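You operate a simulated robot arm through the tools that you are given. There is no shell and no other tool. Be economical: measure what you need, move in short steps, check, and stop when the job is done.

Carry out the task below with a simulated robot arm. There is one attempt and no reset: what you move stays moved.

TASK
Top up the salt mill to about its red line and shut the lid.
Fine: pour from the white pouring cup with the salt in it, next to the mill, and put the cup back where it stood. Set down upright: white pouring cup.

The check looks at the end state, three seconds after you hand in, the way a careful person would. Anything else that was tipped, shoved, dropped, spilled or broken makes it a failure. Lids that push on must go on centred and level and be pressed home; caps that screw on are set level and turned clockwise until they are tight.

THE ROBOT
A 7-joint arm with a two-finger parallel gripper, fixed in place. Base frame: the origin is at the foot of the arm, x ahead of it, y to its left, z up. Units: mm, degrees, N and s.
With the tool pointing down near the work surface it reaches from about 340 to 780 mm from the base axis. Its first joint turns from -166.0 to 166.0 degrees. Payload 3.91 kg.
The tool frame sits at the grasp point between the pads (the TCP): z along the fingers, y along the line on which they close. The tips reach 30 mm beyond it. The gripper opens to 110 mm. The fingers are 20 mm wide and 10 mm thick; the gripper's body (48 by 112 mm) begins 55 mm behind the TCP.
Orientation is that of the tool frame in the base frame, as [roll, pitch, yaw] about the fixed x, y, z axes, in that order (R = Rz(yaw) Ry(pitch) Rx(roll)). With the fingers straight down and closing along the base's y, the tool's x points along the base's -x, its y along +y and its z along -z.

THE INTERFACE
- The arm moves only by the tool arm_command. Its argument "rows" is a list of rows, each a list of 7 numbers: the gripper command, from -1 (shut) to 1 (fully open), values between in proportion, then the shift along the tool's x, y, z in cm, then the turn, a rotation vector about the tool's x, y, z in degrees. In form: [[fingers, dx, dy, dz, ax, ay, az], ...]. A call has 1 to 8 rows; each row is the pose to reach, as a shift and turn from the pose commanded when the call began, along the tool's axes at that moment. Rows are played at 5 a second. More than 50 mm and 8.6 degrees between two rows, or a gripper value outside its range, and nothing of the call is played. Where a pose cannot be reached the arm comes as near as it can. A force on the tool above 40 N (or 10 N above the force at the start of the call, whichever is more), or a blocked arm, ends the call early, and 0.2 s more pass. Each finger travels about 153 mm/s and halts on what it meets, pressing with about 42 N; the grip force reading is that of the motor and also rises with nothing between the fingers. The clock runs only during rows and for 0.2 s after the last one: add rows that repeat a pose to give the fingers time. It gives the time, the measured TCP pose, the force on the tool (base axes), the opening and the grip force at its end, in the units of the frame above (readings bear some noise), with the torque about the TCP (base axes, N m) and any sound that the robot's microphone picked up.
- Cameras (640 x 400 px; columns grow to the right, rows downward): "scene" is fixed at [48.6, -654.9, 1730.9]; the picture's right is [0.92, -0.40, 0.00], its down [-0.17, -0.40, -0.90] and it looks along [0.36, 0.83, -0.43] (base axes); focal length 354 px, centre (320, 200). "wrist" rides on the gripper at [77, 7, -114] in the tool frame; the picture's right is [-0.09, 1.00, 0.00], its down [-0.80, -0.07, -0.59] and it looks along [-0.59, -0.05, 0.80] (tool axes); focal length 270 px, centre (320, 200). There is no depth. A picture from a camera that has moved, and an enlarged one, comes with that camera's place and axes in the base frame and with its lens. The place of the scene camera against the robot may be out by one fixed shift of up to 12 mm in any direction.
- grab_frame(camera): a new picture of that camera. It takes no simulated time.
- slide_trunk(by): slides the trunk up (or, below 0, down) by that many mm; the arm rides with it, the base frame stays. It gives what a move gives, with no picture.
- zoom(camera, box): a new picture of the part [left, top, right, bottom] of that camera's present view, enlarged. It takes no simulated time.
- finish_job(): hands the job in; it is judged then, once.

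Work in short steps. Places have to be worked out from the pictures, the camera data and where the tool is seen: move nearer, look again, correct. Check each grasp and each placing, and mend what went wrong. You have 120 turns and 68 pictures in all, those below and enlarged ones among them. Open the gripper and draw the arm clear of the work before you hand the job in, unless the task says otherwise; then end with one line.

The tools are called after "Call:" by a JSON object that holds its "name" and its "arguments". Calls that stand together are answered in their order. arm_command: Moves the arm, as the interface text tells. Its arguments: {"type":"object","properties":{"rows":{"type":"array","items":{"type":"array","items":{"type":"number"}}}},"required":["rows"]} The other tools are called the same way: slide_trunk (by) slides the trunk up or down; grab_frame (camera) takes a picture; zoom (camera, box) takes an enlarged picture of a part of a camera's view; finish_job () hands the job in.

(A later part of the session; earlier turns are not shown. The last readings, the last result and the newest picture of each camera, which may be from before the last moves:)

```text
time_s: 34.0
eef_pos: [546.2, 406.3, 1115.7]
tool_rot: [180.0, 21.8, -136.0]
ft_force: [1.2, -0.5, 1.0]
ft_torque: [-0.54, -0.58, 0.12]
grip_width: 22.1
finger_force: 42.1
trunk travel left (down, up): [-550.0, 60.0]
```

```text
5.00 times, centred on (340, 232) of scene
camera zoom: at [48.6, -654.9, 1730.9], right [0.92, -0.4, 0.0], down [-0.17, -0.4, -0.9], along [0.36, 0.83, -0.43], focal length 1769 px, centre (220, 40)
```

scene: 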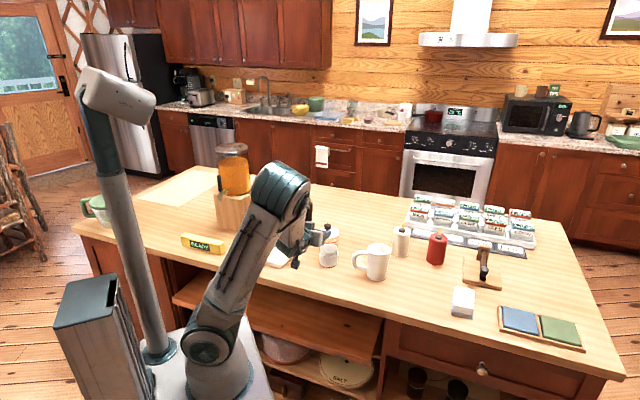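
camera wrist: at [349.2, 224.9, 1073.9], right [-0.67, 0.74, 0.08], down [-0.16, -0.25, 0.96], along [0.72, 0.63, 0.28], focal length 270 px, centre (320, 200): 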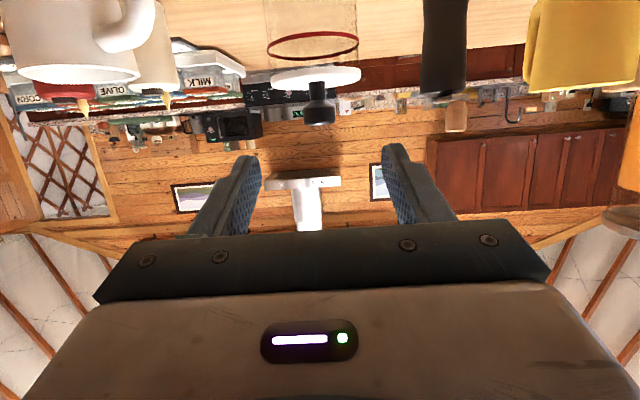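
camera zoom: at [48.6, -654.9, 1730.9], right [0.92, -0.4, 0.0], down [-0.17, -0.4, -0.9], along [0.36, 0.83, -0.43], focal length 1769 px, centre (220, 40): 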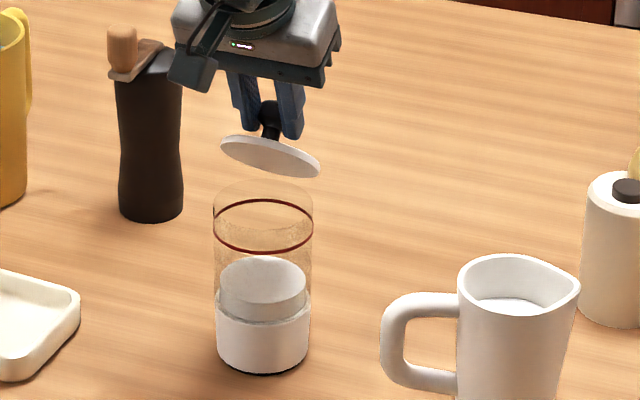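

Lid about 48° open. I take a closer look at whether it's still attached to the rim.

Call:
{"name": "zoom", "arguments": {"camera": "scene", "box": [315, 212, 355, 242]}}

Call:
{"name": "grab_frame", "arguments": {"camera": "wrist"}}

```text
13.33 times, centred on (335, 227) of scene
camera zoom: at [48.6, -654.9, 1730.9], right [0.92, -0.4, 0.0], down [-0.17, -0.4, -0.9], along [0.36, 0.83, -0.43], focal length 4718 px, centre (120, -160)
```

zoom: 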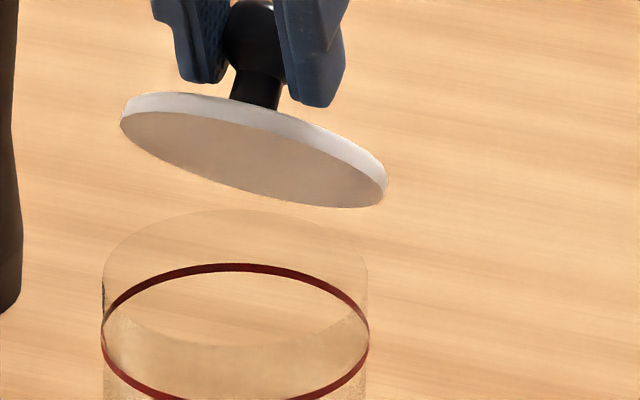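

```text
28 pictures are left
camera wrist: at [459.5, 333.1, 1193.4], right [-0.63, 0.77, 0.03], down [0.42, 0.31, 0.85], along [0.65, 0.55, -0.53], focal length 270 px, centre (320, 200)
```

wrist: 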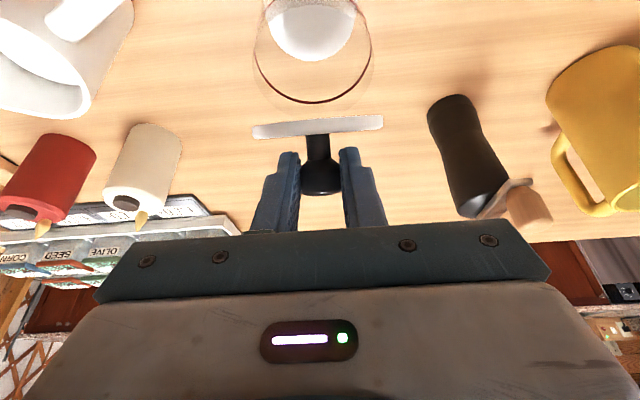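

The geometry fits a hinge: the lid's far edge stays at the rim point. I continue 32° more along the arc.

Call:
{"name": "arm_command", "arguments": {"rows": [[-1, -1.06, 0, 0.16, 0, 8, 0], [-1, -2.09, 0, 0.46, 0, 16, 0], [-1, -3.07, 0, 0.92, 0, 24, 0], [-1, -3.97, 0, 1.49, 0, 32, 0], [-1, -3.97, 0, 1.49, 0, 32, 0]]}}

Call:
{"name": "zoom", "arguments": {"camera": "scene", "box": [300, 192, 380, 272]}}

```text
time_s: 35.2
eef_pos: [569.2, 429.2, 1117.3]
tool_rot: [-179.9, -9.8, -136.0]
ft_force: [7.5, 6.5, 28.8]
ft_torque: [0.68, -0.27, -0.5]
grip_width: 22.3
finger_force: 42.0
out of reach, approached as far as the arm can: row 4, 5
trunk travel left (down, up): [-550.0, 60.0]
```

```text
5.00 times, centred on (340, 232) of scene
camera zoom: at [48.6, -654.9, 1730.9], right [0.92, -0.4, 0.0], down [-0.17, -0.4, -0.9], along [0.36, 0.83, -0.43], focal length 1769 px, centre (220, 40)
```

zoom: 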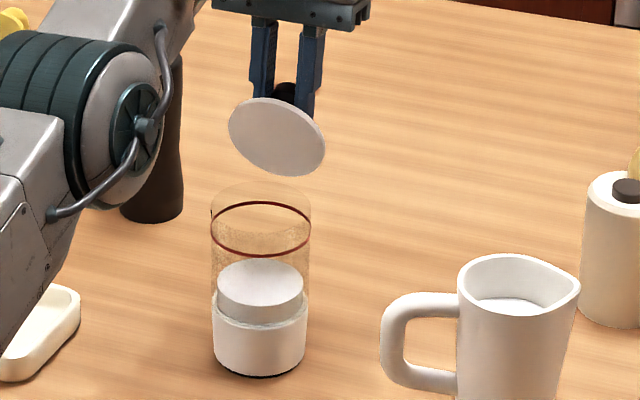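

The lid is about 80° open, but the wrist limit was hit and I'm pressing down with 29 N. I ease up 3 mm and soften the grip, commanding a width near the knob's own, to see whether the knob can pivot lightly in the fingers.

Call:
{"name": "arm_command", "arguments": {"rows": [[-1, -0.1, 0, -0.3, 0, 0, 0], [-1, -0.2, 0, -0.4, 0, 0, 0], [-0.62, -0.2, 0, -0.4, 0, 0, 0], [-0.61, -0.2, 0, -0.4, 0, 0, 0]]}}

```text
time_s: 36.2
eef_pos: [569.5, 429.6, 1114.1]
tool_rot: [-180.0, -10.3, -135.9]
ft_force: [-0.1, -0.1, -0.2]
ft_torque: [-0.11, -0.09, 0.18]
grip_width: 22.8
finger_force: 13.6
trunk travel left (down, up): [-550.0, 60.0]
```

The grip is down to 13.6 N and the forces are near zero. I move the knob along its arc with the tool orientation fixed, letting it pivot to about 100°.

Call:
{"name": "arm_command", "arguments": {"rows": [[-0.6, -0.48, 0, 0.08, 0, 0, 0], [-0.6, -0.97, 0, 0.21, 0, 0, 0], [-0.6, -1.45, 0, 0.38, 0, 0, 0], [-0.6, -1.89, 0, 0.59, 0, 0, 0], [-0.6, -1.89, 0, 0.59, 0, 0, 0]]}}

Call:
{"name": "zoom", "arguments": {"camera": "scene", "box": [300, 192, 380, 272]}}

```text
time_s: 37.4
eef_pos: [571.3, 433.5, 1099.3]
tool_rot: [180.0, -10.1, -136.0]
ft_force: [0.5, -1.4, -3.0]
ft_torque: [-0.08, -0.07, 0.09]
grip_width: 23.9
finger_force: 29.4
out of reach, approached as far as the arm can: row 1, 2, 3, 4, 5
trunk travel left (down, up): [-550.0, 60.0]
```

```text
5.00 times, centred on (340, 232) of scene
camera zoom: at [48.6, -654.9, 1730.9], right [0.92, -0.4, 0.0], down [-0.17, -0.4, -0.9], along [0.36, 0.83, -0.43], focal length 1769 px, centre (220, 40)
```

zoom: 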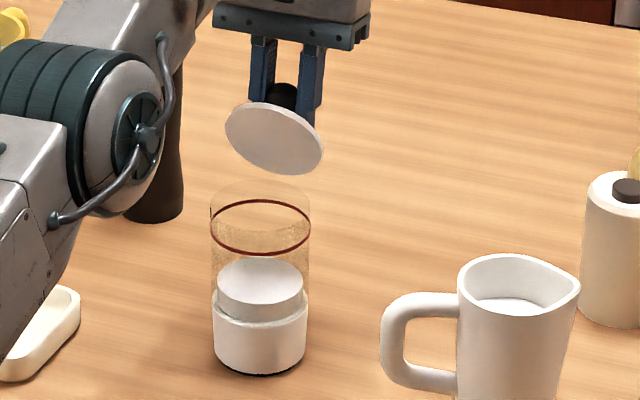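

The arm is at its reach limit with that tilt and the pads slid down the knob. Tilting the tool back toward vertical gains reach, so I do that with the light grip while following the knob's arc to about 105°.

Call:
{"name": "arm_command", "arguments": {"rows": [[-0.6, 0, 0, -0.5, 0, -5, 0], [-0.6, 0, 0, -1.0, 0, -10, 0], [-0.6, -0.4, 0, -0.97, 0, -15, 0], [-0.6, -0.88, 0, -0.85, 0, -18, 0], [-0.6, -1.3, 0, -0.7, 0, -18, 0], [-0.6, -1.72, 0, -0.57, 0, -18, 0], [-0.6, -2.1, 0, -0.38, 0, -18, 0], [-0.6, -2.5, 0, -0.16, 0, -18, 0]]}}

Call:
{"name": "zoom", "arguments": {"camera": "scene", "box": [300, 192, 380, 272]}}

```text
time_s: 39.2
eef_pos: [589.6, 451.0, 1094.8]
tool_rot: [180.0, 7.8, -136.0]
ft_force: [-0.3, -0.4, -0.3]
ft_torque: [0.01, 0.01, 0.0]
grip_width: 24.1
finger_force: 2.2
trunk travel left (down, up): [-550.0, 60.0]
```

```text
5.00 times, centred on (340, 232) of scene
camera zoom: at [48.6, -654.9, 1730.9], right [0.92, -0.4, 0.0], down [-0.17, -0.4, -0.9], along [0.36, 0.83, -0.43], focal length 1769 px, centre (220, 40)
```

zoom: 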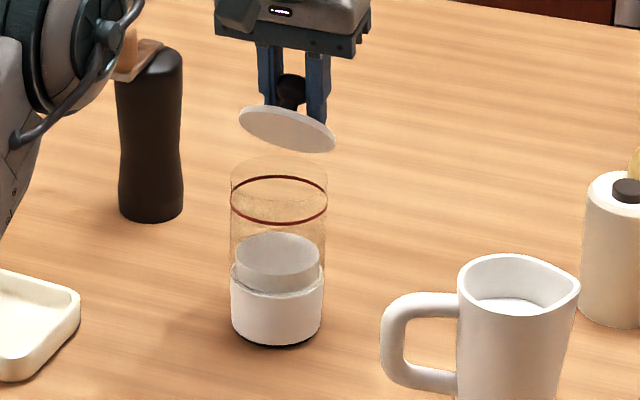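

The pivot did not slip; instead the jar slid about 30 mm outward with the lid. Grip force is only 2 N now, so I open the fingers to see whether the lid holds its angle or drops.

Call:
{"name": "arm_command", "arguments": {"rows": [[-0.5, 0, 0, 0, 0, 0, 0], [-0.4, 0, 0, 0, 0, 0, 0], [-0.4, 0, 0, 0, 0, 0, 0], [-0.4, 0, 0, 0, 0, 0, 0]]}}

Call:
{"name": "zoom", "arguments": {"camera": "scene", "box": [300, 192, 380, 272]}}

```text
time_s: 40.2
eef_pos: [590.4, 452.3, 1097.2]
tool_rot: [179.9, 8.0, -135.9]
ft_force: [0.3, -0.2, -0.2]
ft_torque: [0.0, 0.02, 0.03]
grip_width: 33.1
finger_force: 0.2
trunk travel left (down, up): [-550.0, 60.0]
```

```text
5.00 times, centred on (340, 232) of scene
camera zoom: at [48.6, -654.9, 1730.9], right [0.92, -0.4, 0.0], down [-0.17, -0.4, -0.9], along [0.36, 0.83, -0.43], focal length 1769 px, centre (220, 40)
```

zoom: 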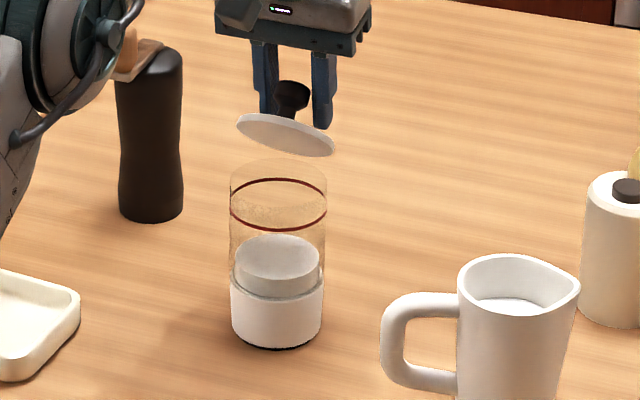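

The fingers are open and the lid is still at about 55°, so the hinge seems to hold. I wait a second to see if it creeps.

Call:
{"name": "arm_command", "arguments": {"rows": [[-0.2, 0, 0, 0, 0, 0, 0], [-0.2, 0, 0, 0, 0, 0, 0], [-0.2, 0, 0, 0, 0, 0, 0], [-0.2, 0, 0, 0, 0, 0, 0], [-0.2, 0, 0, 0, 0, 0, 0], [-0.2, 0, 0, 0, 0, 0, 0]]}}

Call:
{"name": "zoom", "arguments": {"camera": "scene", "box": [300, 192, 380, 272]}}

```text
time_s: 41.6
eef_pos: [589.7, 453.6, 1095.1]
tool_rot: [-180.0, 8.0, -135.8]
ft_force: [-0.1, -0.4, -0.1]
ft_torque: [0.03, 0.01, 0.0]
grip_width: 43.8
finger_force: 0.0
trunk travel left (down, up): [-550.0, 60.0]
```

```text
5.00 times, centred on (340, 232) of scene
camera zoom: at [48.6, -654.9, 1730.9], right [0.92, -0.4, 0.0], down [-0.17, -0.4, -0.9], along [0.36, 0.83, -0.43], focal length 1769 px, centre (220, 40)
```

zoom: 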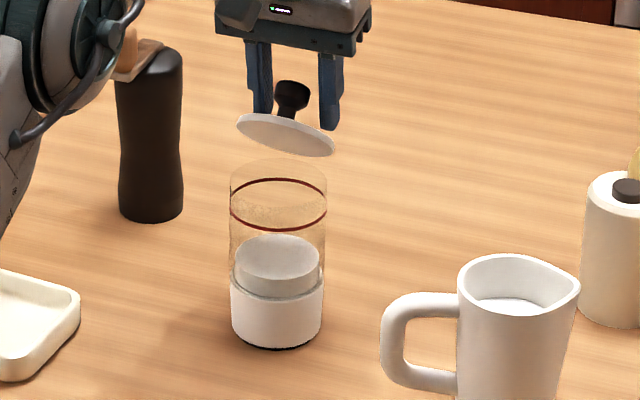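

The lid holds by friction, so I can regrip. The jar has slid out by about 50 mm (centre now about (569, 433)). I'll back out, grip the jar body from the robot side and bring it back. First retreat and tilt.

Call:
{"name": "arm_command", "arguments": {"rows": [[0.2, -0.4, 0, -3, 0, 0, 0], [0.7, -0.8, 0, -6, 0, 0, 0], [0.7, 2.2, 0, -6.4, 0, -8, 0], [0.7, 5.2, 0, -6.8, 0, -16, 0], [0.7, 8.2, 0, -7.2, 0, -24, 0], [0.7, 11.2, 0, -7.6, 0, -32, 0], [0.7, 12.7, 0, -7.8, 0, -40, 0], [0.7, 12.7, 0, -7.8, 0, -48, 0]]}}

Call:
{"name": "arm_command", "arguments": {"rows": [[0.7, 2.8, 0, 2.1, 0, -4, 0], [0.7, 5.7, 0, 4.2, 0, -4, 0], [0.7, 8.5, 0, 6.2, 0, -4, 0], [0.7, 8.5, 0, 6.2, 0, -4, 0]]}}

Call:
{"name": "grab_frame", "arguments": {"camera": "wrist"}}

```text
time_s: 43.4
eef_pos: [491.0, 359.4, 1154.9]
tool_rot: [-179.9, 56.0, -135.9]
ft_force: [-0.6, -0.5, -0.6]
ft_torque: [-0.01, 0.0, -0.02]
grip_width: 93.5
finger_force: 0.0
trunk travel left (down, up): [-550.0, 60.0]
```

```text
time_s: 44.4
eef_pos: [494.5, 359.8, 1052.8]
tool_rot: [180.0, 60.0, -135.9]
ft_force: [0.0, 0.2, -0.1]
ft_torque: [0.0, 0.04, 0.01]
grip_width: 93.3
finger_force: 0.0
trunk travel left (down, up): [-550.0, 60.0]
```

```text
22 pictures are left
camera wrist: at [391.1, 268.5, 1042.4], right [-0.66, 0.75, 0.08], down [-0.03, -0.13, 0.99], along [0.75, 0.65, 0.11], focal length 270 px, centre (320, 200)
```

wrist: 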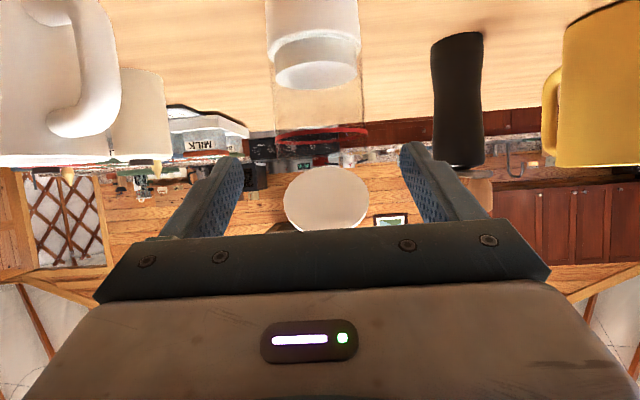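

The jar is centred between the fingers and the lid is still open above it. I advance along the tool axis to straddle the glass and close gently.

Call:
{"name": "arm_command", "arguments": {"rows": [[0.8, 0, -0.1, 3, 0, 0, 0], [0.8, 0, -0.1, 6, 0, 0, 0], [0.8, 0, -0.1, 9, 0, 0, 0], [0.8, 0, -0.1, 11.5, 0, 0, 0], [0.8, 0, -0.1, 11.5, 0, 0, 0]]}}

Call:
{"name": "zoom", "arguments": {"camera": "scene", "box": [300, 192, 380, 272]}}

```text
time_s: 45.6
eef_pos: [566.9, 425.5, 994.1]
tool_rot: [-179.9, 60.1, -135.9]
ft_force: [-4.2, -4.1, 9.0]
ft_torque: [-0.04, 0.14, 0.05]
grip_width: 99.0
finger_force: 0.1
trunk travel left (down, up): [-550.0, 60.0]
```

```text
5.00 times, centred on (340, 232) of scene
camera zoom: at [48.6, -654.9, 1730.9], right [0.92, -0.4, 0.0], down [-0.17, -0.4, -0.9], along [0.36, 0.83, -0.43], focal length 1769 px, centre (220, 40)
```

zoom: 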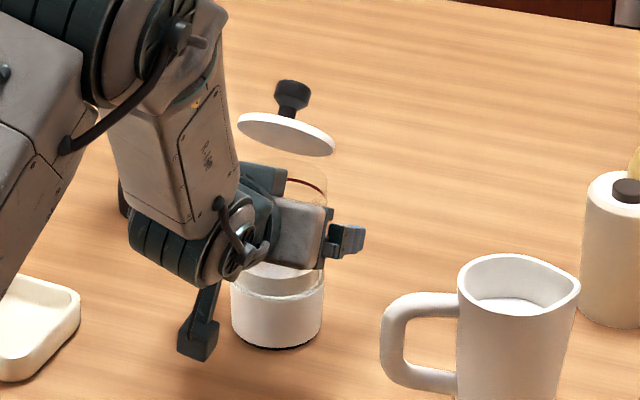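

There's a light contact (about 6 N back, 9 N up), so the palm is touching the glass. I back off 8 mm and close on the jar.

Call:
{"name": "arm_command", "arguments": {"rows": [[0.8, 0, 0, -0.8, 0, 0, 0], [0.5, 0, 0, -0.8, 0, 0, 0], [0.3, 0, 0, -0.8, 0, 0, 0], [0.2, 0, 0, -0.8, 0, 0, 0], [0.2, 0, 0, -0.8, 0, 0, 0]]}}

```text
time_s: 46.8
eef_pos: [563.6, 419.5, 996.5]
tool_rot: [180.0, 59.9, -136.0]
ft_force: [-1.4, 0.7, -0.2]
ft_torque: [0.02, 0.03, -0.03]
grip_width: 75.5
finger_force: 41.6
trunk travel left (down, up): [-550.0, 60.0]
```

The jar is held (75.5 mm). I lift it 5 mm, carry it back to its original spot (about (532, 385)) and set it down.

Call:
{"name": "arm_command", "arguments": {"rows": [[0.2, -0.45, 0, -0.25, 0, 0, 0], [0.2, 0.5, -0.15, -1.8, 0, 0, 0], [0.2, 1.4, -0.35, -3.4, 0, 0, 0], [0.2, 2.3, -0.5, -5.0, 0, 0, 0], [0.2, 2.3, -0.5, -5.0, 0, 0, 0], [0.2, 2.73, -0.5, -4.76, 0, 0, 0], [0.2, 2.73, -0.5, -4.76, 0, 0, 0]]}}

Call:
{"name": "zoom", "arguments": {"camera": "scene", "box": [300, 192, 380, 272]}}

```text
time_s: 48.4
eef_pos: [525.0, 382.5, 997.1]
tool_rot: [-179.9, 60.1, -136.0]
ft_force: [0.1, -0.3, 0.1]
ft_torque: [-0.23, -0.04, -0.05]
grip_width: 75.4
finger_force: 42.0
trunk travel left (down, up): [-550.0, 60.0]
```

```text
5.00 times, centred on (340, 232) of scene
camera zoom: at [48.6, -654.9, 1730.9], right [0.92, -0.4, 0.0], down [-0.17, -0.4, -0.9], along [0.36, 0.83, -0.43], focal length 1769 px, centre (220, 40)
```

zoom: 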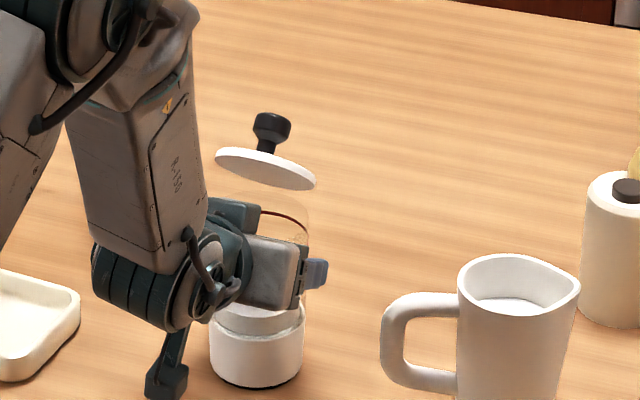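

The jar is back at its original spot with the lid still open at about 48°. I release, back out, rise, and line up on the knob with a -55° tilt for the next swing.

Call:
{"name": "arm_command", "arguments": {"rows": [[0.6, 0, 0, 0, 0, 0, 0], [0.8, 0, 0, 0, 0, 0, 0], [0.8, 0, 0, -4, 0, 0, 0], [0.8, 0, 0, -8, 0, 0, 0], [0.8, 0, 0, -12, 0, 0, 0], [0.8, -3.9, 0, -14.2, 0, 0, 0], [0.6, -7.8, 0, -16.5, 0, 0, 0], [0.3, -9.5, 0, -13.5, 0, 5, 0]]}}

Call:
{"name": "zoom", "arguments": {"camera": "wrist", "box": [200, 40, 440, 240]}}

```text
time_s: 50.2
eef_pos: [475.3, 331.0, 1146.2]
tool_rot: [180.0, 54.9, -136.0]
ft_force: [0.4, 0.6, 0.6]
ft_torque: [0.0, 0.05, 0.03]
grip_width: 71.5
finger_force: 0.0
trunk travel left (down, up): [-550.0, 60.0]
```

```text
2.00 times, centred on (320, 140) of wrist
camera zoom: at [371.6, 240.6, 1150.2], right [-0.66, 0.75, 0.07], down [0.03, -0.07, 1.0], along [0.75, 0.66, 0.02], focal length 541 px, centre (320, 320)
```

zoom: 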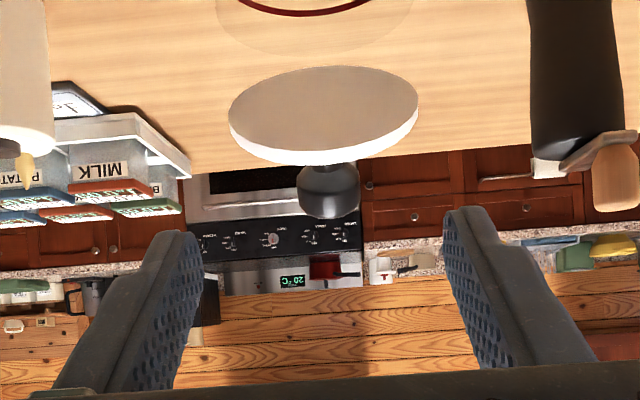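

From this view: knob head at about (537.5, 396, 1102), lid about 49°. I shift to line up, advance and close.

Call:
{"name": "arm_command", "arguments": {"rows": [[0.3, -1.56, 0.33, 3, 0, 0, 0], [0.3, -1.56, 0.33, 6, 0, 0, 0], [0.3, -1.56, 0.33, 8, 0, 0, 0], [0.3, -1.56, 0.33, 8, 0, 0, 0]]}}

Call:
{"name": "zoom", "arguments": {"camera": "wrist", "box": [200, 40, 440, 240]}}

```text
time_s: 51.2
eef_pos: [527.4, 387.3, 1114.2]
tool_rot: [180.0, 55.0, -135.9]
ft_force: [0.0, -0.8, -0.6]
ft_torque: [0.0, -0.01, 0.02]
grip_width: 71.5
finger_force: 0.1
trunk travel left (down, up): [-550.0, 60.0]
```

```text
2.00 times, centred on (320, 140) of wrist
camera zoom: at [422.6, 295.5, 1116.9], right [-0.66, 0.75, 0.07], down [0.03, -0.07, 1.0], along [0.75, 0.66, 0.02], focal length 541 px, centre (320, 320)
```

zoom: 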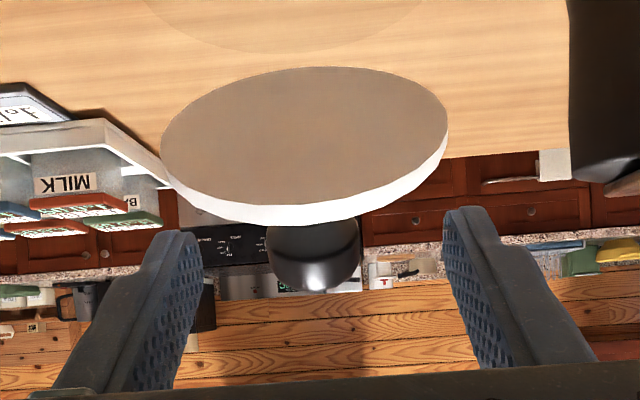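

The knob is between the pads (16 mm past the TCP, on axis). I close and begin the second arc.

Call:
{"name": "arm_command", "arguments": {"rows": [[-0.3, 0, -0.15, 0, 0, 0, 0], [-1, 0, -0.15, 0, 0, 0, 0], [-1, 0, -0.15, 0, 0, 0, 0], [-1, 0, -0.15, 0, 0, 0, 0]]}}

```text
time_s: 52.2
eef_pos: [527.3, 384.9, 1113.8]
tool_rot: [-180.0, 55.0, -135.9]
ft_force: [-0.9, -0.8, 2.0]
ft_torque: [-0.04, -0.01, -0.03]
grip_width: 22.4
finger_force: 41.8
trunk travel left (down, up): [-550.0, 60.0]
```

Holding. I swing 32° about the hinge (lid from about 49° to 81°), then check the forces.

Call:
{"name": "arm_command", "arguments": {"rows": [[-1, -0.89, -0.15, 0.64, 0, 8, 0], [-1, -1.68, -0.15, 1.4, 0, 16, 0], [-1, -2.36, -0.15, 2.27, 0, 24, 0], [-1, -2.91, -0.15, 3.21, 0, 32, 0], [-1, -2.91, -0.15, 3.21, 0, 32, 0]]}}

Call:
{"name": "zoom", "arguments": {"camera": "scene", "box": [300, 192, 380, 272]}}

```text
time_s: 53.4
eef_pos: [561.1, 417.5, 1125.6]
tool_rot: [-179.9, 23.5, -135.8]
ft_force: [2.6, 11.4, 34.0]
ft_torque: [0.62, -0.42, 0.2]
grip_width: 22.4
finger_force: 41.8
trunk travel left (down, up): [-550.0, 60.0]
```

```text
5.00 times, centred on (340, 232) of scene
camera zoom: at [48.6, -654.9, 1730.9], right [0.92, -0.4, 0.0], down [-0.17, -0.4, -0.9], along [0.36, 0.83, -0.43], focal length 1769 px, centre (220, 40)
```

zoom: 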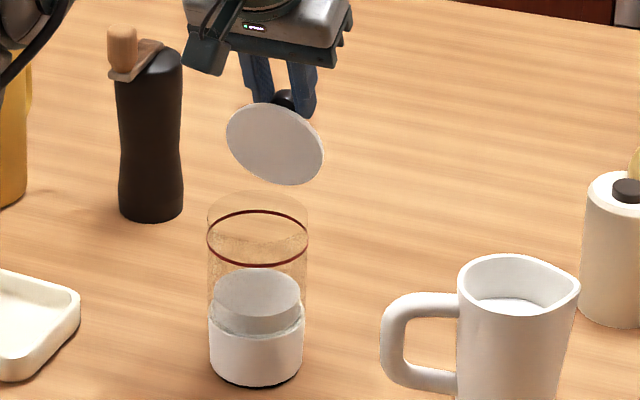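

The lid is about 80° open and the jar is in place, but I'm pressing on the hinge with 34 N. I correct the arc (hinge slightly farther), first relieving, then swing 20° more.

Call:
{"name": "arm_command", "arguments": {"rows": [[-1, -0.63, 0, -0.45, 0, 0, 0], [-1, -1.13, 0, -0.15, 0, 4, 0], [-1, -1.63, 0, 0.16, 0, 8, 0], [-1, -2.1, 0, 0.55, 0, 12, 0], [-1, -2.54, 0, 0.93, 0, 16, 0], [-1, -2.94, 0, 1.34, 0, 20, 0], [-1, -2.94, 0, 1.34, 0, 20, 0]]}}

Call:
{"name": "zoom", "arguments": {"camera": "scene", "box": [300, 192, 380, 272]}}

```text
time_s: 55.0
eef_pos: [582.0, 437.7, 1118.3]
tool_rot: [179.9, 2.9, -135.9]
ft_force: [1.1, 1.4, 0.8]
ft_torque: [0.19, 0.1, -0.08]
grip_width: 22.8
finger_force: 41.9
trunk travel left (down, up): [-550.0, 60.0]
```

```text
5.00 times, centred on (340, 232) of scene
camera zoom: at [48.6, -654.9, 1730.9], right [0.92, -0.4, 0.0], down [-0.17, -0.4, -0.9], along [0.36, 0.83, -0.43], focal length 1769 px, centre (220, 40)
```

zoom: 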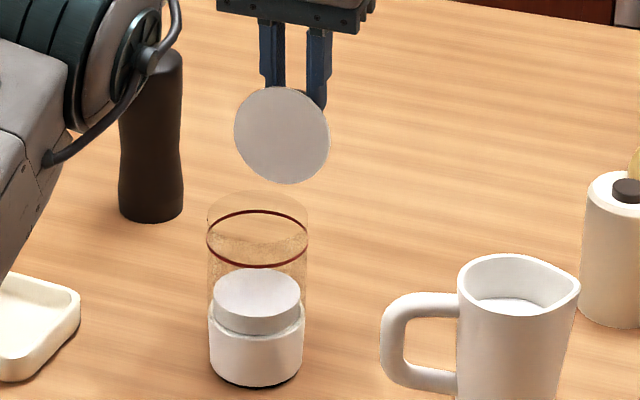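

The lid is fully open at about 100°, the forces are near zero and the jar is at its spot. I release the knob and rise clear.

Call:
{"name": "arm_command", "arguments": {"rows": [[-0.4, 0, 0, 0, 0, 0, 0], [0.1, 0, 0, 0, 0, 0, 0], [0.2, 0, 0, 0, 0, 0, 0], [0.2, 0, 0, -4, 0, 0, 0], [0.2, 0, 0, -8, 0, 0, 0], [0.2, 0, 0, -12, 0, 0, 0], [0.2, 0, 0, -12, 0, 0, 0]]}}

Call:
{"name": "arm_command", "arguments": {"rows": [[0.5, 0.8, -2.5, 0, 0, 0, 8.5], [0.7, 1.6, -5, 0, 0, 0, 17], [0.9, 2.4, -7.5, 0, 0, 0, 25.5], [0.9, 3.2, -10, 0, 0, 0, 34], [0.9, 4, -12.5, 0, 0, 0, 42.5], [0.9, 4.8, -15, 0, 0, 0, 51], [0.9, 5.6, -17.5, 0, 0, 0, 59.5], [0.9, 6.3, -19.9, 0, 0, 0, 68]]}}

Call:
{"name": "arm_command", "arguments": {"rows": [[0.9, 0, 0, 1, 0, 0, 8], [0.9, 0, 0, 2, 0, 0, 16], [0.9, 0, 0, 3, 0, 0, 22], [0.9, 0, 0, 3, 0, 0, 22]]}}

Call:
{"name": "grab_frame", "arguments": {"camera": "wrist"}}

Call:
{"name": "grab_frame", "arguments": {"camera": "scene"}}

```text
time_s: 56.6
eef_pos: [569.8, 426.4, 1238.9]
tool_rot: [180.0, 3.0, -136.0]
ft_force: [-0.4, 0.2, -0.6]
ft_torque: [-0.02, 0.04, 0.0]
grip_width: 66.0
finger_force: 0.1
out of reach, approached as far as the arm can: row 6, 7
trunk travel left (down, up): [-550.0, 60.0]
```

```text
time_s: 58.4
eef_pos: [659.3, 234.9, 1234.8]
tool_rot: [177.1, 1.0, 155.8]
ft_force: [-0.1, 0.0, -0.4]
ft_torque: [-0.01, -0.01, -0.04]
grip_width: 104.8
finger_force: 0.0
trunk travel left (down, up): [-550.0, 60.0]
```

```text
time_s: 59.4
eef_pos: [658.7, 236.3, 1203.3]
tool_rot: [177.0, 0.1, 133.9]
ft_force: [-0.5, 0.4, -0.1]
ft_torque: [0.02, 0.02, 0.0]
grip_width: 104.6
finger_force: 0.1
trunk travel left (down, up): [-550.0, 60.0]
```

```text
15 pictures are left
camera wrist: at [607.2, 292.2, 1318.8], right [0.78, 0.63, 0.05], down [0.48, -0.65, 0.59], along [0.4, -0.43, -0.81], focal length 270 px, centre (320, 200)
```

wrist: 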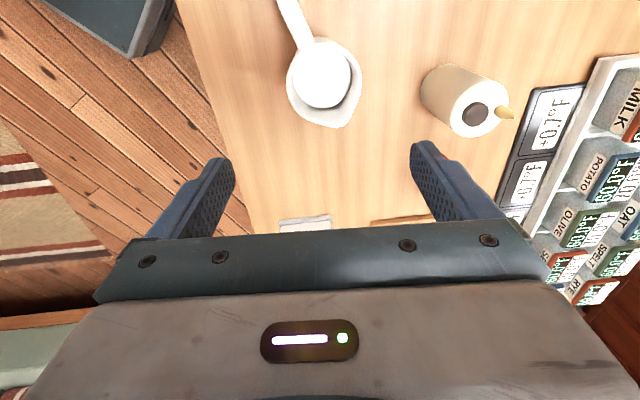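

```text
14 pictures are left
```

scene: 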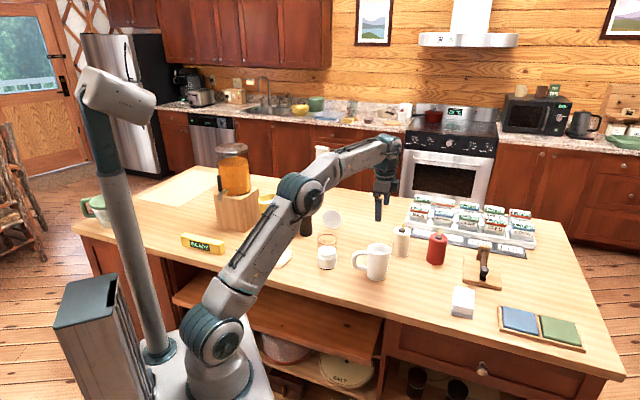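

The lid stays open on its own. The cup rim centre is about (664, 252), rim near 1018, with the spout at azimuth about -30° and the handle opposite. I align the finger line across the cup (yaw about 149°) and come down above it for a refined look.

Call:
{"name": "arm_command", "arguments": {"rows": [[0.95, 0.2, 0.2, 2.5, 1.5, 0, -5], [0.95, 0.4, 0.4, 5, 3, 0, -10], [0.95, 0.76, 0.8, 7.5, 3, 0, -15], [0.95, 0.76, 0.8, 10, 3, 0, -15], [0.95, 0.76, 0.8, 11.8, 3, 0, -15], [0.95, 0.76, 0.8, 11.8, 3, 0, -15]]}}

Call:
{"name": "grab_frame", "arguments": {"camera": "wrist"}}

```text
time_s: 60.8
eef_pos: [666.5, 253.3, 1088.8]
tool_rot: [-179.8, 0.4, 149.1]
ft_force: [-1.0, 0.5, 0.5]
ft_torque: [-0.02, -0.01, -0.02]
grip_width: 107.2
finger_force: 0.0
trunk travel left (down, up): [-550.0, 60.0]
```

```text
13 pictures are left
camera wrist: at [603.8, 299.2, 1203.6], right [0.59, 0.81, 0.0], down [0.65, -0.47, 0.6], along [0.49, -0.35, -0.8], focal length 270 px, centre (320, 200)
```

wrist: 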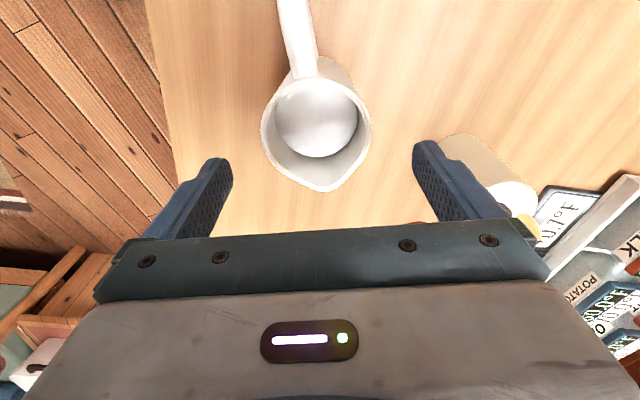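

Refined: cup centre (661.5, 255), rim about 1018, spout azimuth -28°. I lean the tool 25° toward the handle side at a pre-grasp point 95 mm back along the approach line.

Call:
{"name": "arm_command", "arguments": {"rows": [[0.95, 1.5, -0.1, 0, 0, -8.3, -1], [0.95, 3, -0.2, 0, 0, -16.6, -2], [0.95, 4.5, -0.35, 0.13, 0, -25, -3], [0.95, 4.5, -0.35, 0.13, 0, -25, -3]]}}

Call:
{"name": "arm_command", "arguments": {"rows": [[0.95, 0, 0, 3, 0, 0, 0], [0.95, 0, 0, 5, 0, 0, 0], [0.95, 0, 0, 5, 0, 0, 0]]}}

Call:
{"name": "grab_frame", "arguments": {"camera": "wrist"}}

```text
time_s: 61.8
eef_pos: [625.6, 270.1, 1087.3]
tool_rot: [-179.2, 25.5, 152.3]
ft_force: [-0.6, 0.0, 0.1]
ft_torque: [-0.01, 0.0, -0.02]
grip_width: 107.1
finger_force: 0.1
trunk travel left (down, up): [-550.0, 60.0]
```

```text
time_s: 62.6
eef_pos: [642.5, 261.9, 1041.4]
tool_rot: [-179.2, 25.5, 152.3]
ft_force: [0.6, 0.4, 0.5]
ft_torque: [0.0, -0.01, 0.0]
grip_width: 107.3
finger_force: 0.1
trunk travel left (down, up): [-550.0, 60.0]
```

```text
12 pictures are left
camera wrist: at [542.1, 325.2, 1112.2], right [0.54, 0.84, 0.03], down [0.39, -0.27, 0.88], along [0.75, -0.47, -0.47], focal length 270 px, centre (320, 200)
```

wrist: 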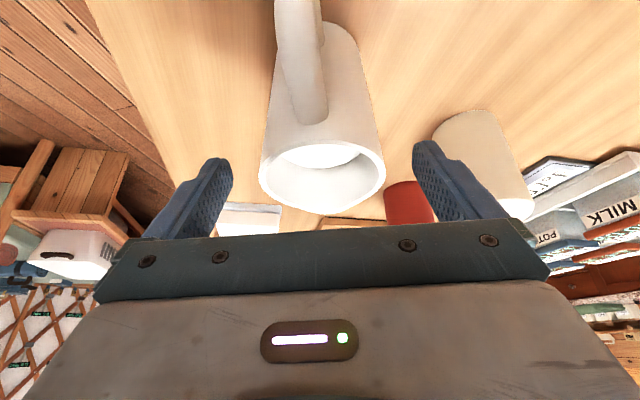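

The cup axis is at (662, 253), rim 1020, well centred. I go in the remaining 53 mm and close.

Call:
{"name": "arm_command", "arguments": {"rows": [[0.95, 0.1, 0.1, 2.7, 0, 0, 0], [0.95, 0.2, 0.12, 5.3, 0, 0, 0], [0.95, 0.2, 0.12, 5.3, 0, 0, 0], [0.6, 0.2, 0.12, 5.3, 0, 0, 0], [0.4, 0.2, 0.12, 5.3, 0, 0, 0], [0.2, 0.2, 0.12, 5.3, 0, 0, 0], [0.2, 0.2, 0.12, 5.3, 0, 0, 0]]}}

```text
time_s: 64.2
eef_pos: [662.0, 254.3, 992.2]
tool_rot: [-179.1, 25.4, 152.3]
ft_force: [-0.5, -1.4, -0.6]
ft_torque: [0.0, -0.06, 0.02]
grip_width: 77.3
finger_force: 41.9
trunk travel left (down, up): [-550.0, 60.0]
```

The cup is gripped at 77.3 mm. The home pose is TCP (662, 254.3, 992.2). I lift straight up 150 mm.

Call:
{"name": "arm_command", "arguments": {"rows": [[0.2, -0.43, 0, -0.9, 0, 0, 0], [0.2, -1.72, 0, -3.6, 0, 0, 0], [0.2, -3.4, 0, -7.2, 0, 0, 0], [0.2, -5.1, 0, -10.8, 0, 0, 0], [0.2, -6.4, 0, -13.5, 0, 0, 0], [0.2, -6.4, 0, -13.5, 0, 0, 0]]}}

Call:
{"name": "grab_frame", "arguments": {"camera": "scene"}}

```text
time_s: 65.6
eef_pos: [666.2, 253.0, 1141.5]
tool_rot: [-179.1, 25.5, 152.3]
ft_force: [0.3, -0.1, -1.9]
ft_torque: [-0.01, -0.03, -0.01]
grip_width: 77.4
finger_force: 42.4
trunk travel left (down, up): [-550.0, 60.0]
```

```text
11 pictures are left
```

scene: 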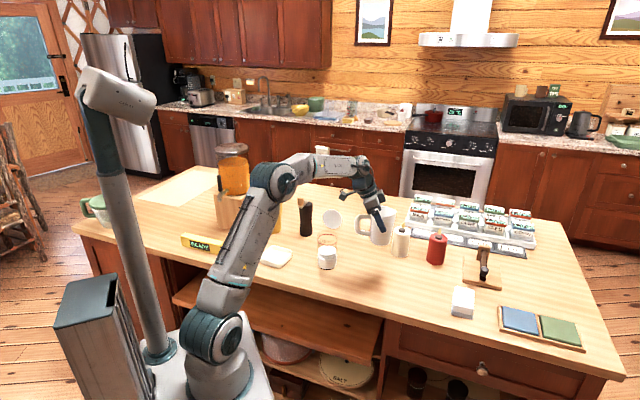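

The cup is lifted cleanly and the jar and lid are untouched. I carry it past the robot side of the jar to the jar's left, ending at TCP (481, 394, 1150), with the spout toward the jar.

Call:
{"name": "arm_command", "arguments": {"rows": [[0.2, 2.5, -0.25, -1.6, 0, 0, 0], [0.2, 5.2, -0.53, -3, 0, 0, 0], [0.2, 7.8, -0.8, -4.4, 0, 0, 0], [0.2, 10.4, -1.06, -5.9, 0, 0, 0], [0.2, 12.9, 0.1, -7.1, 0, 0, 0], [0.2, 15.4, 1.35, -8.3, 0, 0, 0], [0.2, 17.9, 2.6, -9.5, 0, 0, 0], [0.2, 20.3, 3.77, -10.6, 0, 0, 0]]}}

Call:
{"name": "zoom", "arguments": {"camera": "scene", "box": [260, 172, 390, 272]}}

```text
time_s: 67.4
eef_pos: [478.4, 393.6, 1146.8]
tool_rot: [-179.1, 25.3, 152.3]
ft_force: [0.3, 0.4, -1.9]
ft_torque: [0.01, -0.03, 0.02]
grip_width: 77.5
finger_force: 42.3
trunk travel left (down, up): [-550.0, 60.0]
```

```text
4.00 times, centred on (325, 222) of scene
camera zoom: at [48.6, -654.9, 1730.9], right [0.92, -0.4, 0.0], down [-0.17, -0.4, -0.9], along [0.36, 0.83, -0.43], focal length 1416 px, centre (300, 112)
```

zoom: 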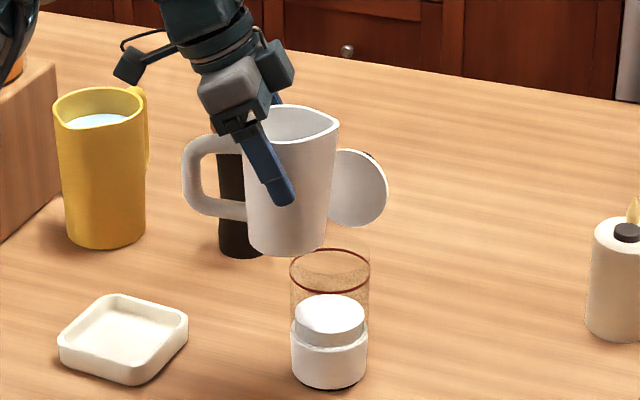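

Good alignment: the spout is toward the jar and clear of the lid. I tilt the cup 30° while lowering to TCP about 1122.

Call:
{"name": "arm_command", "arguments": {"rows": [[0.2, 0, 0, 0.1, 0, 8, 0], [0.2, 0.2, 0, 0.8, 0, 16, 0], [0.2, 0.5, 0, 1.6, 0, 24, 0], [0.2, 0.8, 0, 2.36, 0, 30, 0], [0.2, 0.8, 0, 2.36, 0, 30, 0]]}}

Call:
{"name": "zoom", "arguments": {"camera": "scene", "box": [275, 192, 375, 272]}}

```text
time_s: 68.6
eef_pos: [482.6, 392.6, 1122.6]
tool_rot: [-179.2, -4.7, 151.8]
ft_force: [-0.2, -0.2, -1.8]
ft_torque: [-0.03, -0.03, -0.04]
grip_width: 77.5
finger_force: 41.5
trunk travel left (down, up): [-550.0, 60.0]
```

```text
5.00 times, centred on (325, 232) of scene
camera zoom: at [48.6, -654.9, 1730.9], right [0.92, -0.4, 0.0], down [-0.17, -0.4, -0.9], along [0.36, 0.83, -0.43], focal length 1769 px, centre (295, 40)
```

zoom: 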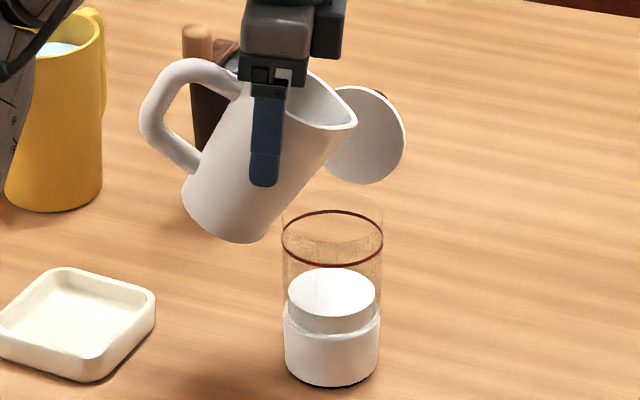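

The lip is over the jar, about 15 mm past centre. I shift back 7 mm, lower to 1104 and tilt to 45°.

Call:
{"name": "arm_command", "arguments": {"rows": [[0.2, 0.5, 0, 0.5, 0, 5, 0], [0.2, 0.55, 0, 1.2, 0, 10, 0], [0.2, 0.56, 0, 1.8, 0, 15, 0], [0.2, 0.56, 0, 1.8, 0, 15, 0]]}}

Call:
{"name": "zoom", "arguments": {"camera": "scene", "box": [275, 192, 375, 272]}}

```text
time_s: 69.6
eef_pos: [475.7, 396.3, 1106.4]
tool_rot: [-179.2, -19.7, 151.8]
ft_force: [-0.8, 0.1, -2.1]
ft_torque: [-0.05, -0.03, 0.01]
grip_width: 77.1
finger_force: 42.1
trunk travel left (down, up): [-550.0, 60.0]
```

```text
5.00 times, centred on (325, 232) of scene
camera zoom: at [48.6, -654.9, 1730.9], right [0.92, -0.4, 0.0], down [-0.17, -0.4, -0.9], along [0.36, 0.83, -0.43], focal length 1769 px, centre (295, 40)
```

zoom: 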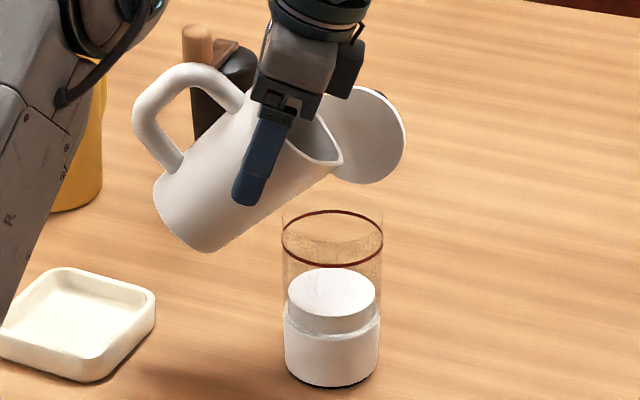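

No flow yet and the lip is well over the jar. I tilt on to 55° and hold briefly, watching the weight.

Call:
{"name": "arm_command", "arguments": {"rows": [[0.2, 0, 0, 0.1, 0, 4, 0], [0.2, 0, 0, 0.2, 0, 7, 0], [0.2, 0, 0, 0.3, 0, 10, 0], [0.2, 0, 0, 0.3, 0, 10, 0], [0.2, 0, 0, 0.3, 0, 10, 0]]}}

Call:
{"name": "zoom", "arguments": {"camera": "scene", "box": [275, 192, 375, 272]}}

```text
time_s: 70.8
eef_pos: [474.8, 397.5, 1103.7]
tool_rot: [-179.2, -29.6, 151.5]
ft_force: [0.2, 0.1, -2.7]
ft_torque: [-0.05, -0.04, 0.0]
grip_width: 77.2
finger_force: 41.9
trunk travel left (down, up): [-550.0, 60.0]
```

```text
5.00 times, centred on (325, 232) of scene
camera zoom: at [48.6, -654.9, 1730.9], right [0.92, -0.4, 0.0], down [-0.17, -0.4, -0.9], along [0.36, 0.83, -0.43], focal length 1769 px, centre (295, 40)
```

zoom: 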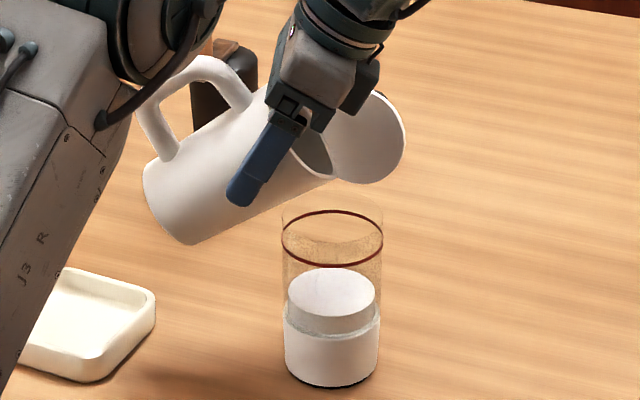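

Still nothing. I tilt to 62°, moving 3 mm forward to keep the lip centred, and rely on the weight reading.

Call:
{"name": "arm_command", "arguments": {"rows": [[0.2, -0.13, 0, -0.07, 0, 3.5, 0], [0.2, -0.26, 0, -0.15, 0, 7, 0], [0.2, -0.26, 0, -0.15, 0, 7, 0], [0.2, -0.26, 0, -0.15, 0, 7, 0]]}}

```text
time_s: 71.8
eef_pos: [478.7, 396.7, 1104.3]
tool_rot: [-179.1, -36.5, 151.3]
ft_force: [1.1, -0.1, -1.7]
ft_torque: [0.0, -0.05, -0.03]
grip_width: 77.1
finger_force: 42.4
trunk travel left (down, up): [-550.0, 60.0]
```

The weight is unclear at -1.7 ± 0.5 N. I tilt to 68° and read again.

Call:
{"name": "arm_command", "arguments": {"rows": [[0.2, -0.1, 0, -0.05, 0, 3, 0], [0.2, -0.2, 0, -0.1, 0, 6, 0], [0.2, -0.2, 0, -0.1, 0, 6, 0]]}}

Call:
{"name": "zoom", "arguments": {"camera": "scene", "box": [275, 192, 375, 272]}}

```text
time_s: 72.6
eef_pos: [478.9, 394.9, 1104.0]
tool_rot: [-179.0, -42.6, 151.3]
ft_force: [-0.4, 0.0, -1.7]
ft_torque: [-0.02, -0.04, -0.02]
grip_width: 76.6
finger_force: 41.9
trunk travel left (down, up): [-550.0, 60.0]
```

```text
5.00 times, centred on (325, 232) of scene
camera zoom: at [48.6, -654.9, 1730.9], right [0.92, -0.4, 0.0], down [-0.17, -0.4, -0.9], along [0.36, 0.83, -0.43], focal length 1769 px, centre (295, 40)
```

zoom: 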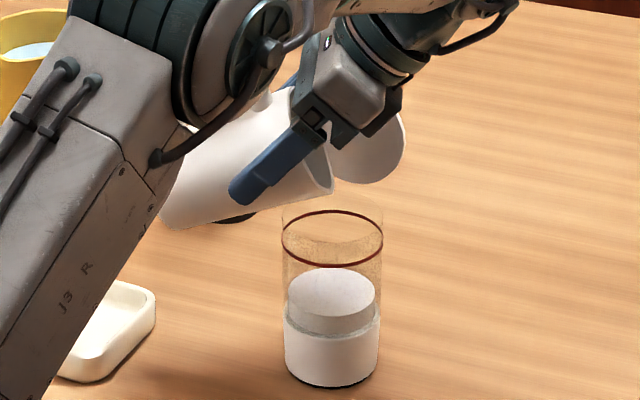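

No flow at 68° and the lip is centred. I continue in small steps, watching the weight and any pouring sound.

Call:
{"name": "arm_command", "arguments": {"rows": [[0.2, -0.08, 0, -0.05, 0, 2.5, 0], [0.2, -0.16, 0, -0.1, 0, 5, 0], [0.2, -0.16, 0, -0.1, 0, 5, 0]]}}

```text
time_s: 73.4
eef_pos: [481.7, 391.9, 1103.3]
tool_rot: [-178.9, -47.6, 151.2]
ft_force: [-0.2, -0.3, -2.1]
ft_torque: [0.01, -0.07, 0.02]
grip_width: 77.2
finger_force: 42.1
trunk travel left (down, up): [-550.0, 60.0]
```

No change. On to 78°.

Call:
{"name": "arm_command", "arguments": {"rows": [[0.2, -0.08, 0, -0.05, 0, 2.5, 0], [0.2, -0.14, 0, -0.1, 0, 5, 0], [0.2, -0.14, 0, -0.1, 0, 5, 0]]}}

```text
time_s: 74.2
eef_pos: [481.4, 392.1, 1102.6]
tool_rot: [-178.8, -52.6, 151.0]
ft_force: [0.3, 0.3, -2.3]
ft_torque: [-0.02, -0.04, 0.0]
grip_width: 77.2
finger_force: 41.8
trunk travel left (down, up): [-550.0, 60.0]
```

Still steady. On to 83° with a slightly longer hold, then a picture.

Call:
{"name": "arm_command", "arguments": {"rows": [[0.2, -0.08, 0, -0.05, 0, 2.5, 0], [0.2, -0.14, 0, -0.1, 0, 5, 0], [0.2, -0.14, 0, -0.1, 0, 5, 0]]}}

Call:
{"name": "zoom", "arguments": {"camera": "scene", "box": [295, 202, 365, 272]}}

```text
time_s: 75.0
eef_pos: [482.8, 391.4, 1101.4]
tool_rot: [-178.6, -57.6, 150.7]
ft_force: [0.3, 0.4, -1.7]
ft_torque: [-0.05, -0.05, 0.01]
grip_width: 76.9
finger_force: 41.8
trunk travel left (down, up): [-550.0, 60.0]
```

```text
5.71 times, centred on (330, 237) of scene
camera zoom: at [48.6, -654.9, 1730.9], right [0.92, -0.4, 0.0], down [-0.17, -0.4, -0.9], along [0.36, 0.83, -0.43], focal length 2022 px, centre (263, -11)
```

zoom: 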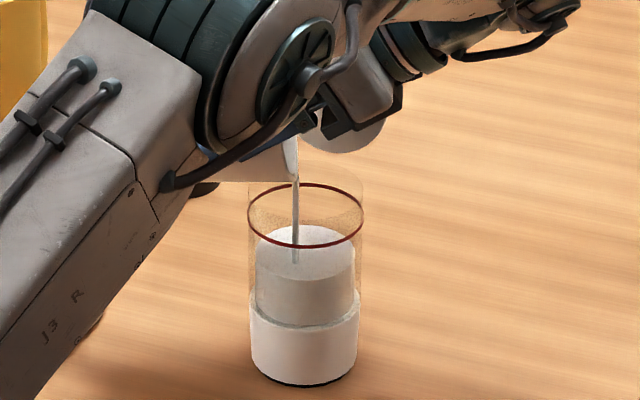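

The salt is flowing cleanly into the jar and the level is about 40% of the way to the line. I hold for 0.4 s more and look.

Call:
{"name": "arm_command", "arguments": {"rows": [[0.2, 0, 0, 0, 0, 0, 0]]}}

Call:
{"name": "zoom", "arguments": {"camera": "scene", "box": [295, 202, 365, 272]}}

```text
time_s: 75.4
eef_pos: [482.9, 390.1, 1102.2]
tool_rot: [-178.6, -57.6, 150.7]
ft_force: [-0.3, 0.0, -2.7]
ft_torque: [-0.05, -0.06, -0.01]
grip_width: 76.9
finger_force: 42.0
trunk travel left (down, up): [-550.0, 60.0]
```

```text
5.71 times, centred on (330, 237) of scene
camera zoom: at [48.6, -654.9, 1730.9], right [0.92, -0.4, 0.0], down [-0.17, -0.4, -0.9], along [0.36, 0.83, -0.43], focal length 2022 px, centre (263, -11)
```

zoom: 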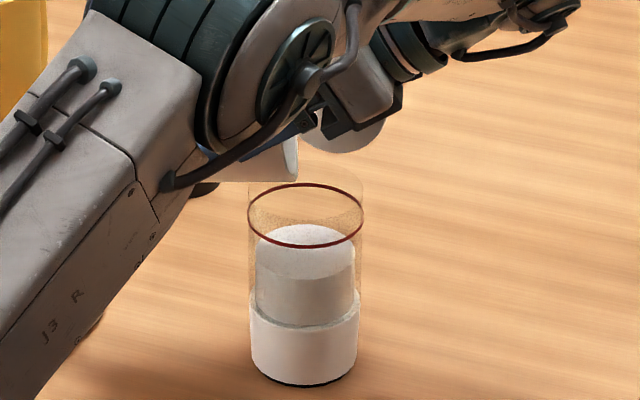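

The flow stopped by itself: the poured amount follows the tilt, and about 42% is in. Extrapolating, full needs about 94°. I go +7°, shifting 5 mm forward to keep the lip centred, hold, and look.

Call:
{"name": "arm_command", "arguments": {"rows": [[0.2, -0.13, 0, -0.2, 0, 2, 0], [0.2, -0.25, 0, -0.42, 0, 4, 0], [0.2, -0.25, 0, -0.42, 0, 6, 0], [0.2, -0.25, 0, -0.42, 0, 7, 0], [0.2, -0.25, 0, -0.42, 0, 7, 0], [0.2, -0.25, 0, -0.42, 0, 7, 0]]}}

Call:
{"name": "zoom", "arguments": {"camera": "scene", "box": [295, 202, 365, 272]}}

```text
time_s: 76.8
eef_pos: [486.8, 389.4, 1102.5]
tool_rot: [-178.2, -64.6, 150.3]
ft_force: [1.1, 0.9, -1.8]
ft_torque: [-0.03, -0.09, 0.0]
grip_width: 77.2
finger_force: 42.4
trunk travel left (down, up): [-550.0, 60.0]
```

```text
5.71 times, centred on (330, 237) of scene
camera zoom: at [48.6, -654.9, 1730.9], right [0.92, -0.4, 0.0], down [-0.17, -0.4, -0.9], along [0.36, 0.83, -0.43], focal length 2022 px, centre (263, -11)
```

zoom: 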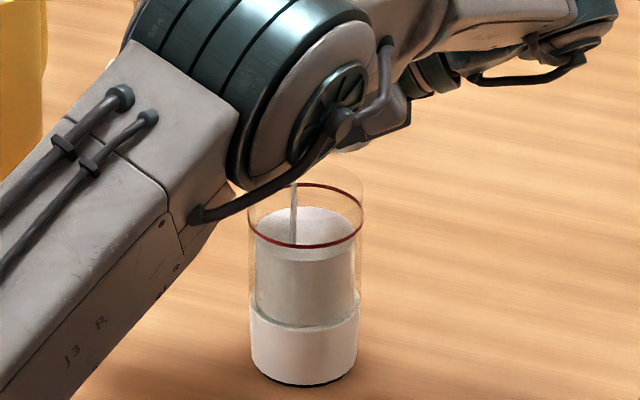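

The level is about 75% of the way and a thin stream is still running. I tilt 5° more, hold, then tilt back to stop.

Call:
{"name": "arm_command", "arguments": {"rows": [[0.2, -0.06, 0, -0.13, 0, 2, 0], [0.2, -0.13, 0, -0.27, 0, 4, 0], [0.2, -0.13, 0, -0.27, 0, 5, 0], [0.2, -0.13, 0, -0.27, 0, 5, 0], [0.2, -0.13, 0, -0.27, 0, 5, 0]]}}

Call:
{"name": "arm_command", "arguments": {"rows": [[0.2, 0, 0, 0, 0, -8, 0], [0.2, 0.1, 0, 0.2, 0, -16, 0], [0.2, 0.2, 0, 0.4, 0, -24, 0], [0.2, 0.2, 0, 0.4, 0, -24, 0]]}}

Call:
{"name": "zoom", "arguments": {"camera": "scene", "box": [295, 202, 365, 272]}}

```text
time_s: 78.0
eef_pos: [490.6, 388.2, 1103.1]
tool_rot: [-177.8, -69.5, 150.0]
ft_force: [-0.5, -1.3, -1.3]
ft_torque: [-0.03, -0.01, 0.01]
grip_width: 76.8
finger_force: 41.9
trunk travel left (down, up): [-550.0, 60.0]
```

```text
time_s: 79.0
eef_pos: [487.2, 389.6, 1104.1]
tool_rot: [-178.9, -45.5, 151.0]
ft_force: [0.1, 1.5, -2.3]
ft_torque: [-0.01, -0.1, -0.01]
grip_width: 76.9
finger_force: 41.7
trunk travel left (down, up): [-550.0, 60.0]
```

```text
5.71 times, centred on (330, 237) of scene
camera zoom: at [48.6, -654.9, 1730.9], right [0.92, -0.4, 0.0], down [-0.17, -0.4, -0.9], along [0.36, 0.83, -0.43], focal length 2022 px, centre (263, -11)
```

zoom: 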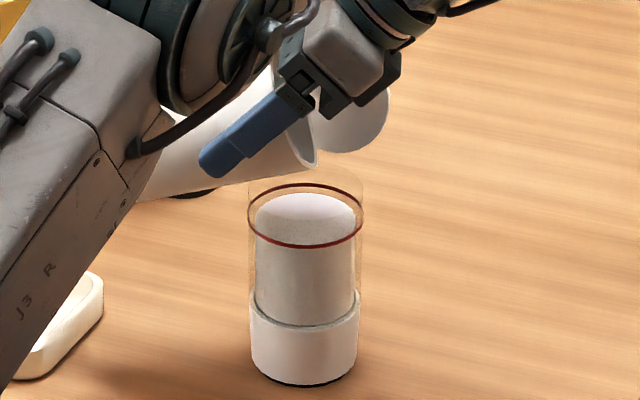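

The level is now practically at the red line, so pouring is done. I right the cup while raising it.

Call:
{"name": "arm_command", "arguments": {"rows": [[0.2, 0.8, 0, -0.8, 0, -8.5, 0], [0.2, 1.6, 0, -1.6, 0, -17, 0], [0.2, 2.4, 0, -2.4, 0, -25.5, 0], [0.2, 3.3, 0, -3.2, 0, -34, 0], [0.2, 3.6, 0, -3.5, 0, -42.5, 0], [0.2, 3.6, 0, -3.5, 0, -51, 0], [0.2, 3.6, 0, -3.5, 0, -59.5, 0], [0.2, 3.6, 0, -3.5, 0, -68, 0]]}}

Call:
{"name": "arm_command", "arguments": {"rows": [[0.2, 0, 0, 0, 0, -3, 0], [0.2, 0, 0, 0, 0, -3, 0]]}}

```text
time_s: 80.8
eef_pos: [487.2, 391.0, 1155.7]
tool_rot: [-179.2, 22.4, 152.3]
ft_force: [0.6, -1.3, -2.4]
ft_torque: [-0.01, -0.04, -0.04]
grip_width: 76.9
finger_force: 41.8
trunk travel left (down, up): [-550.0, 60.0]
```

```text
time_s: 81.4
eef_pos: [487.2, 391.5, 1152.8]
tool_rot: [-179.1, 25.4, 152.4]
ft_force: [0.4, -0.5, -1.9]
ft_torque: [-0.01, -0.04, -0.02]
grip_width: 76.7
finger_force: 42.4
trunk travel left (down, up): [-550.0, 60.0]
```

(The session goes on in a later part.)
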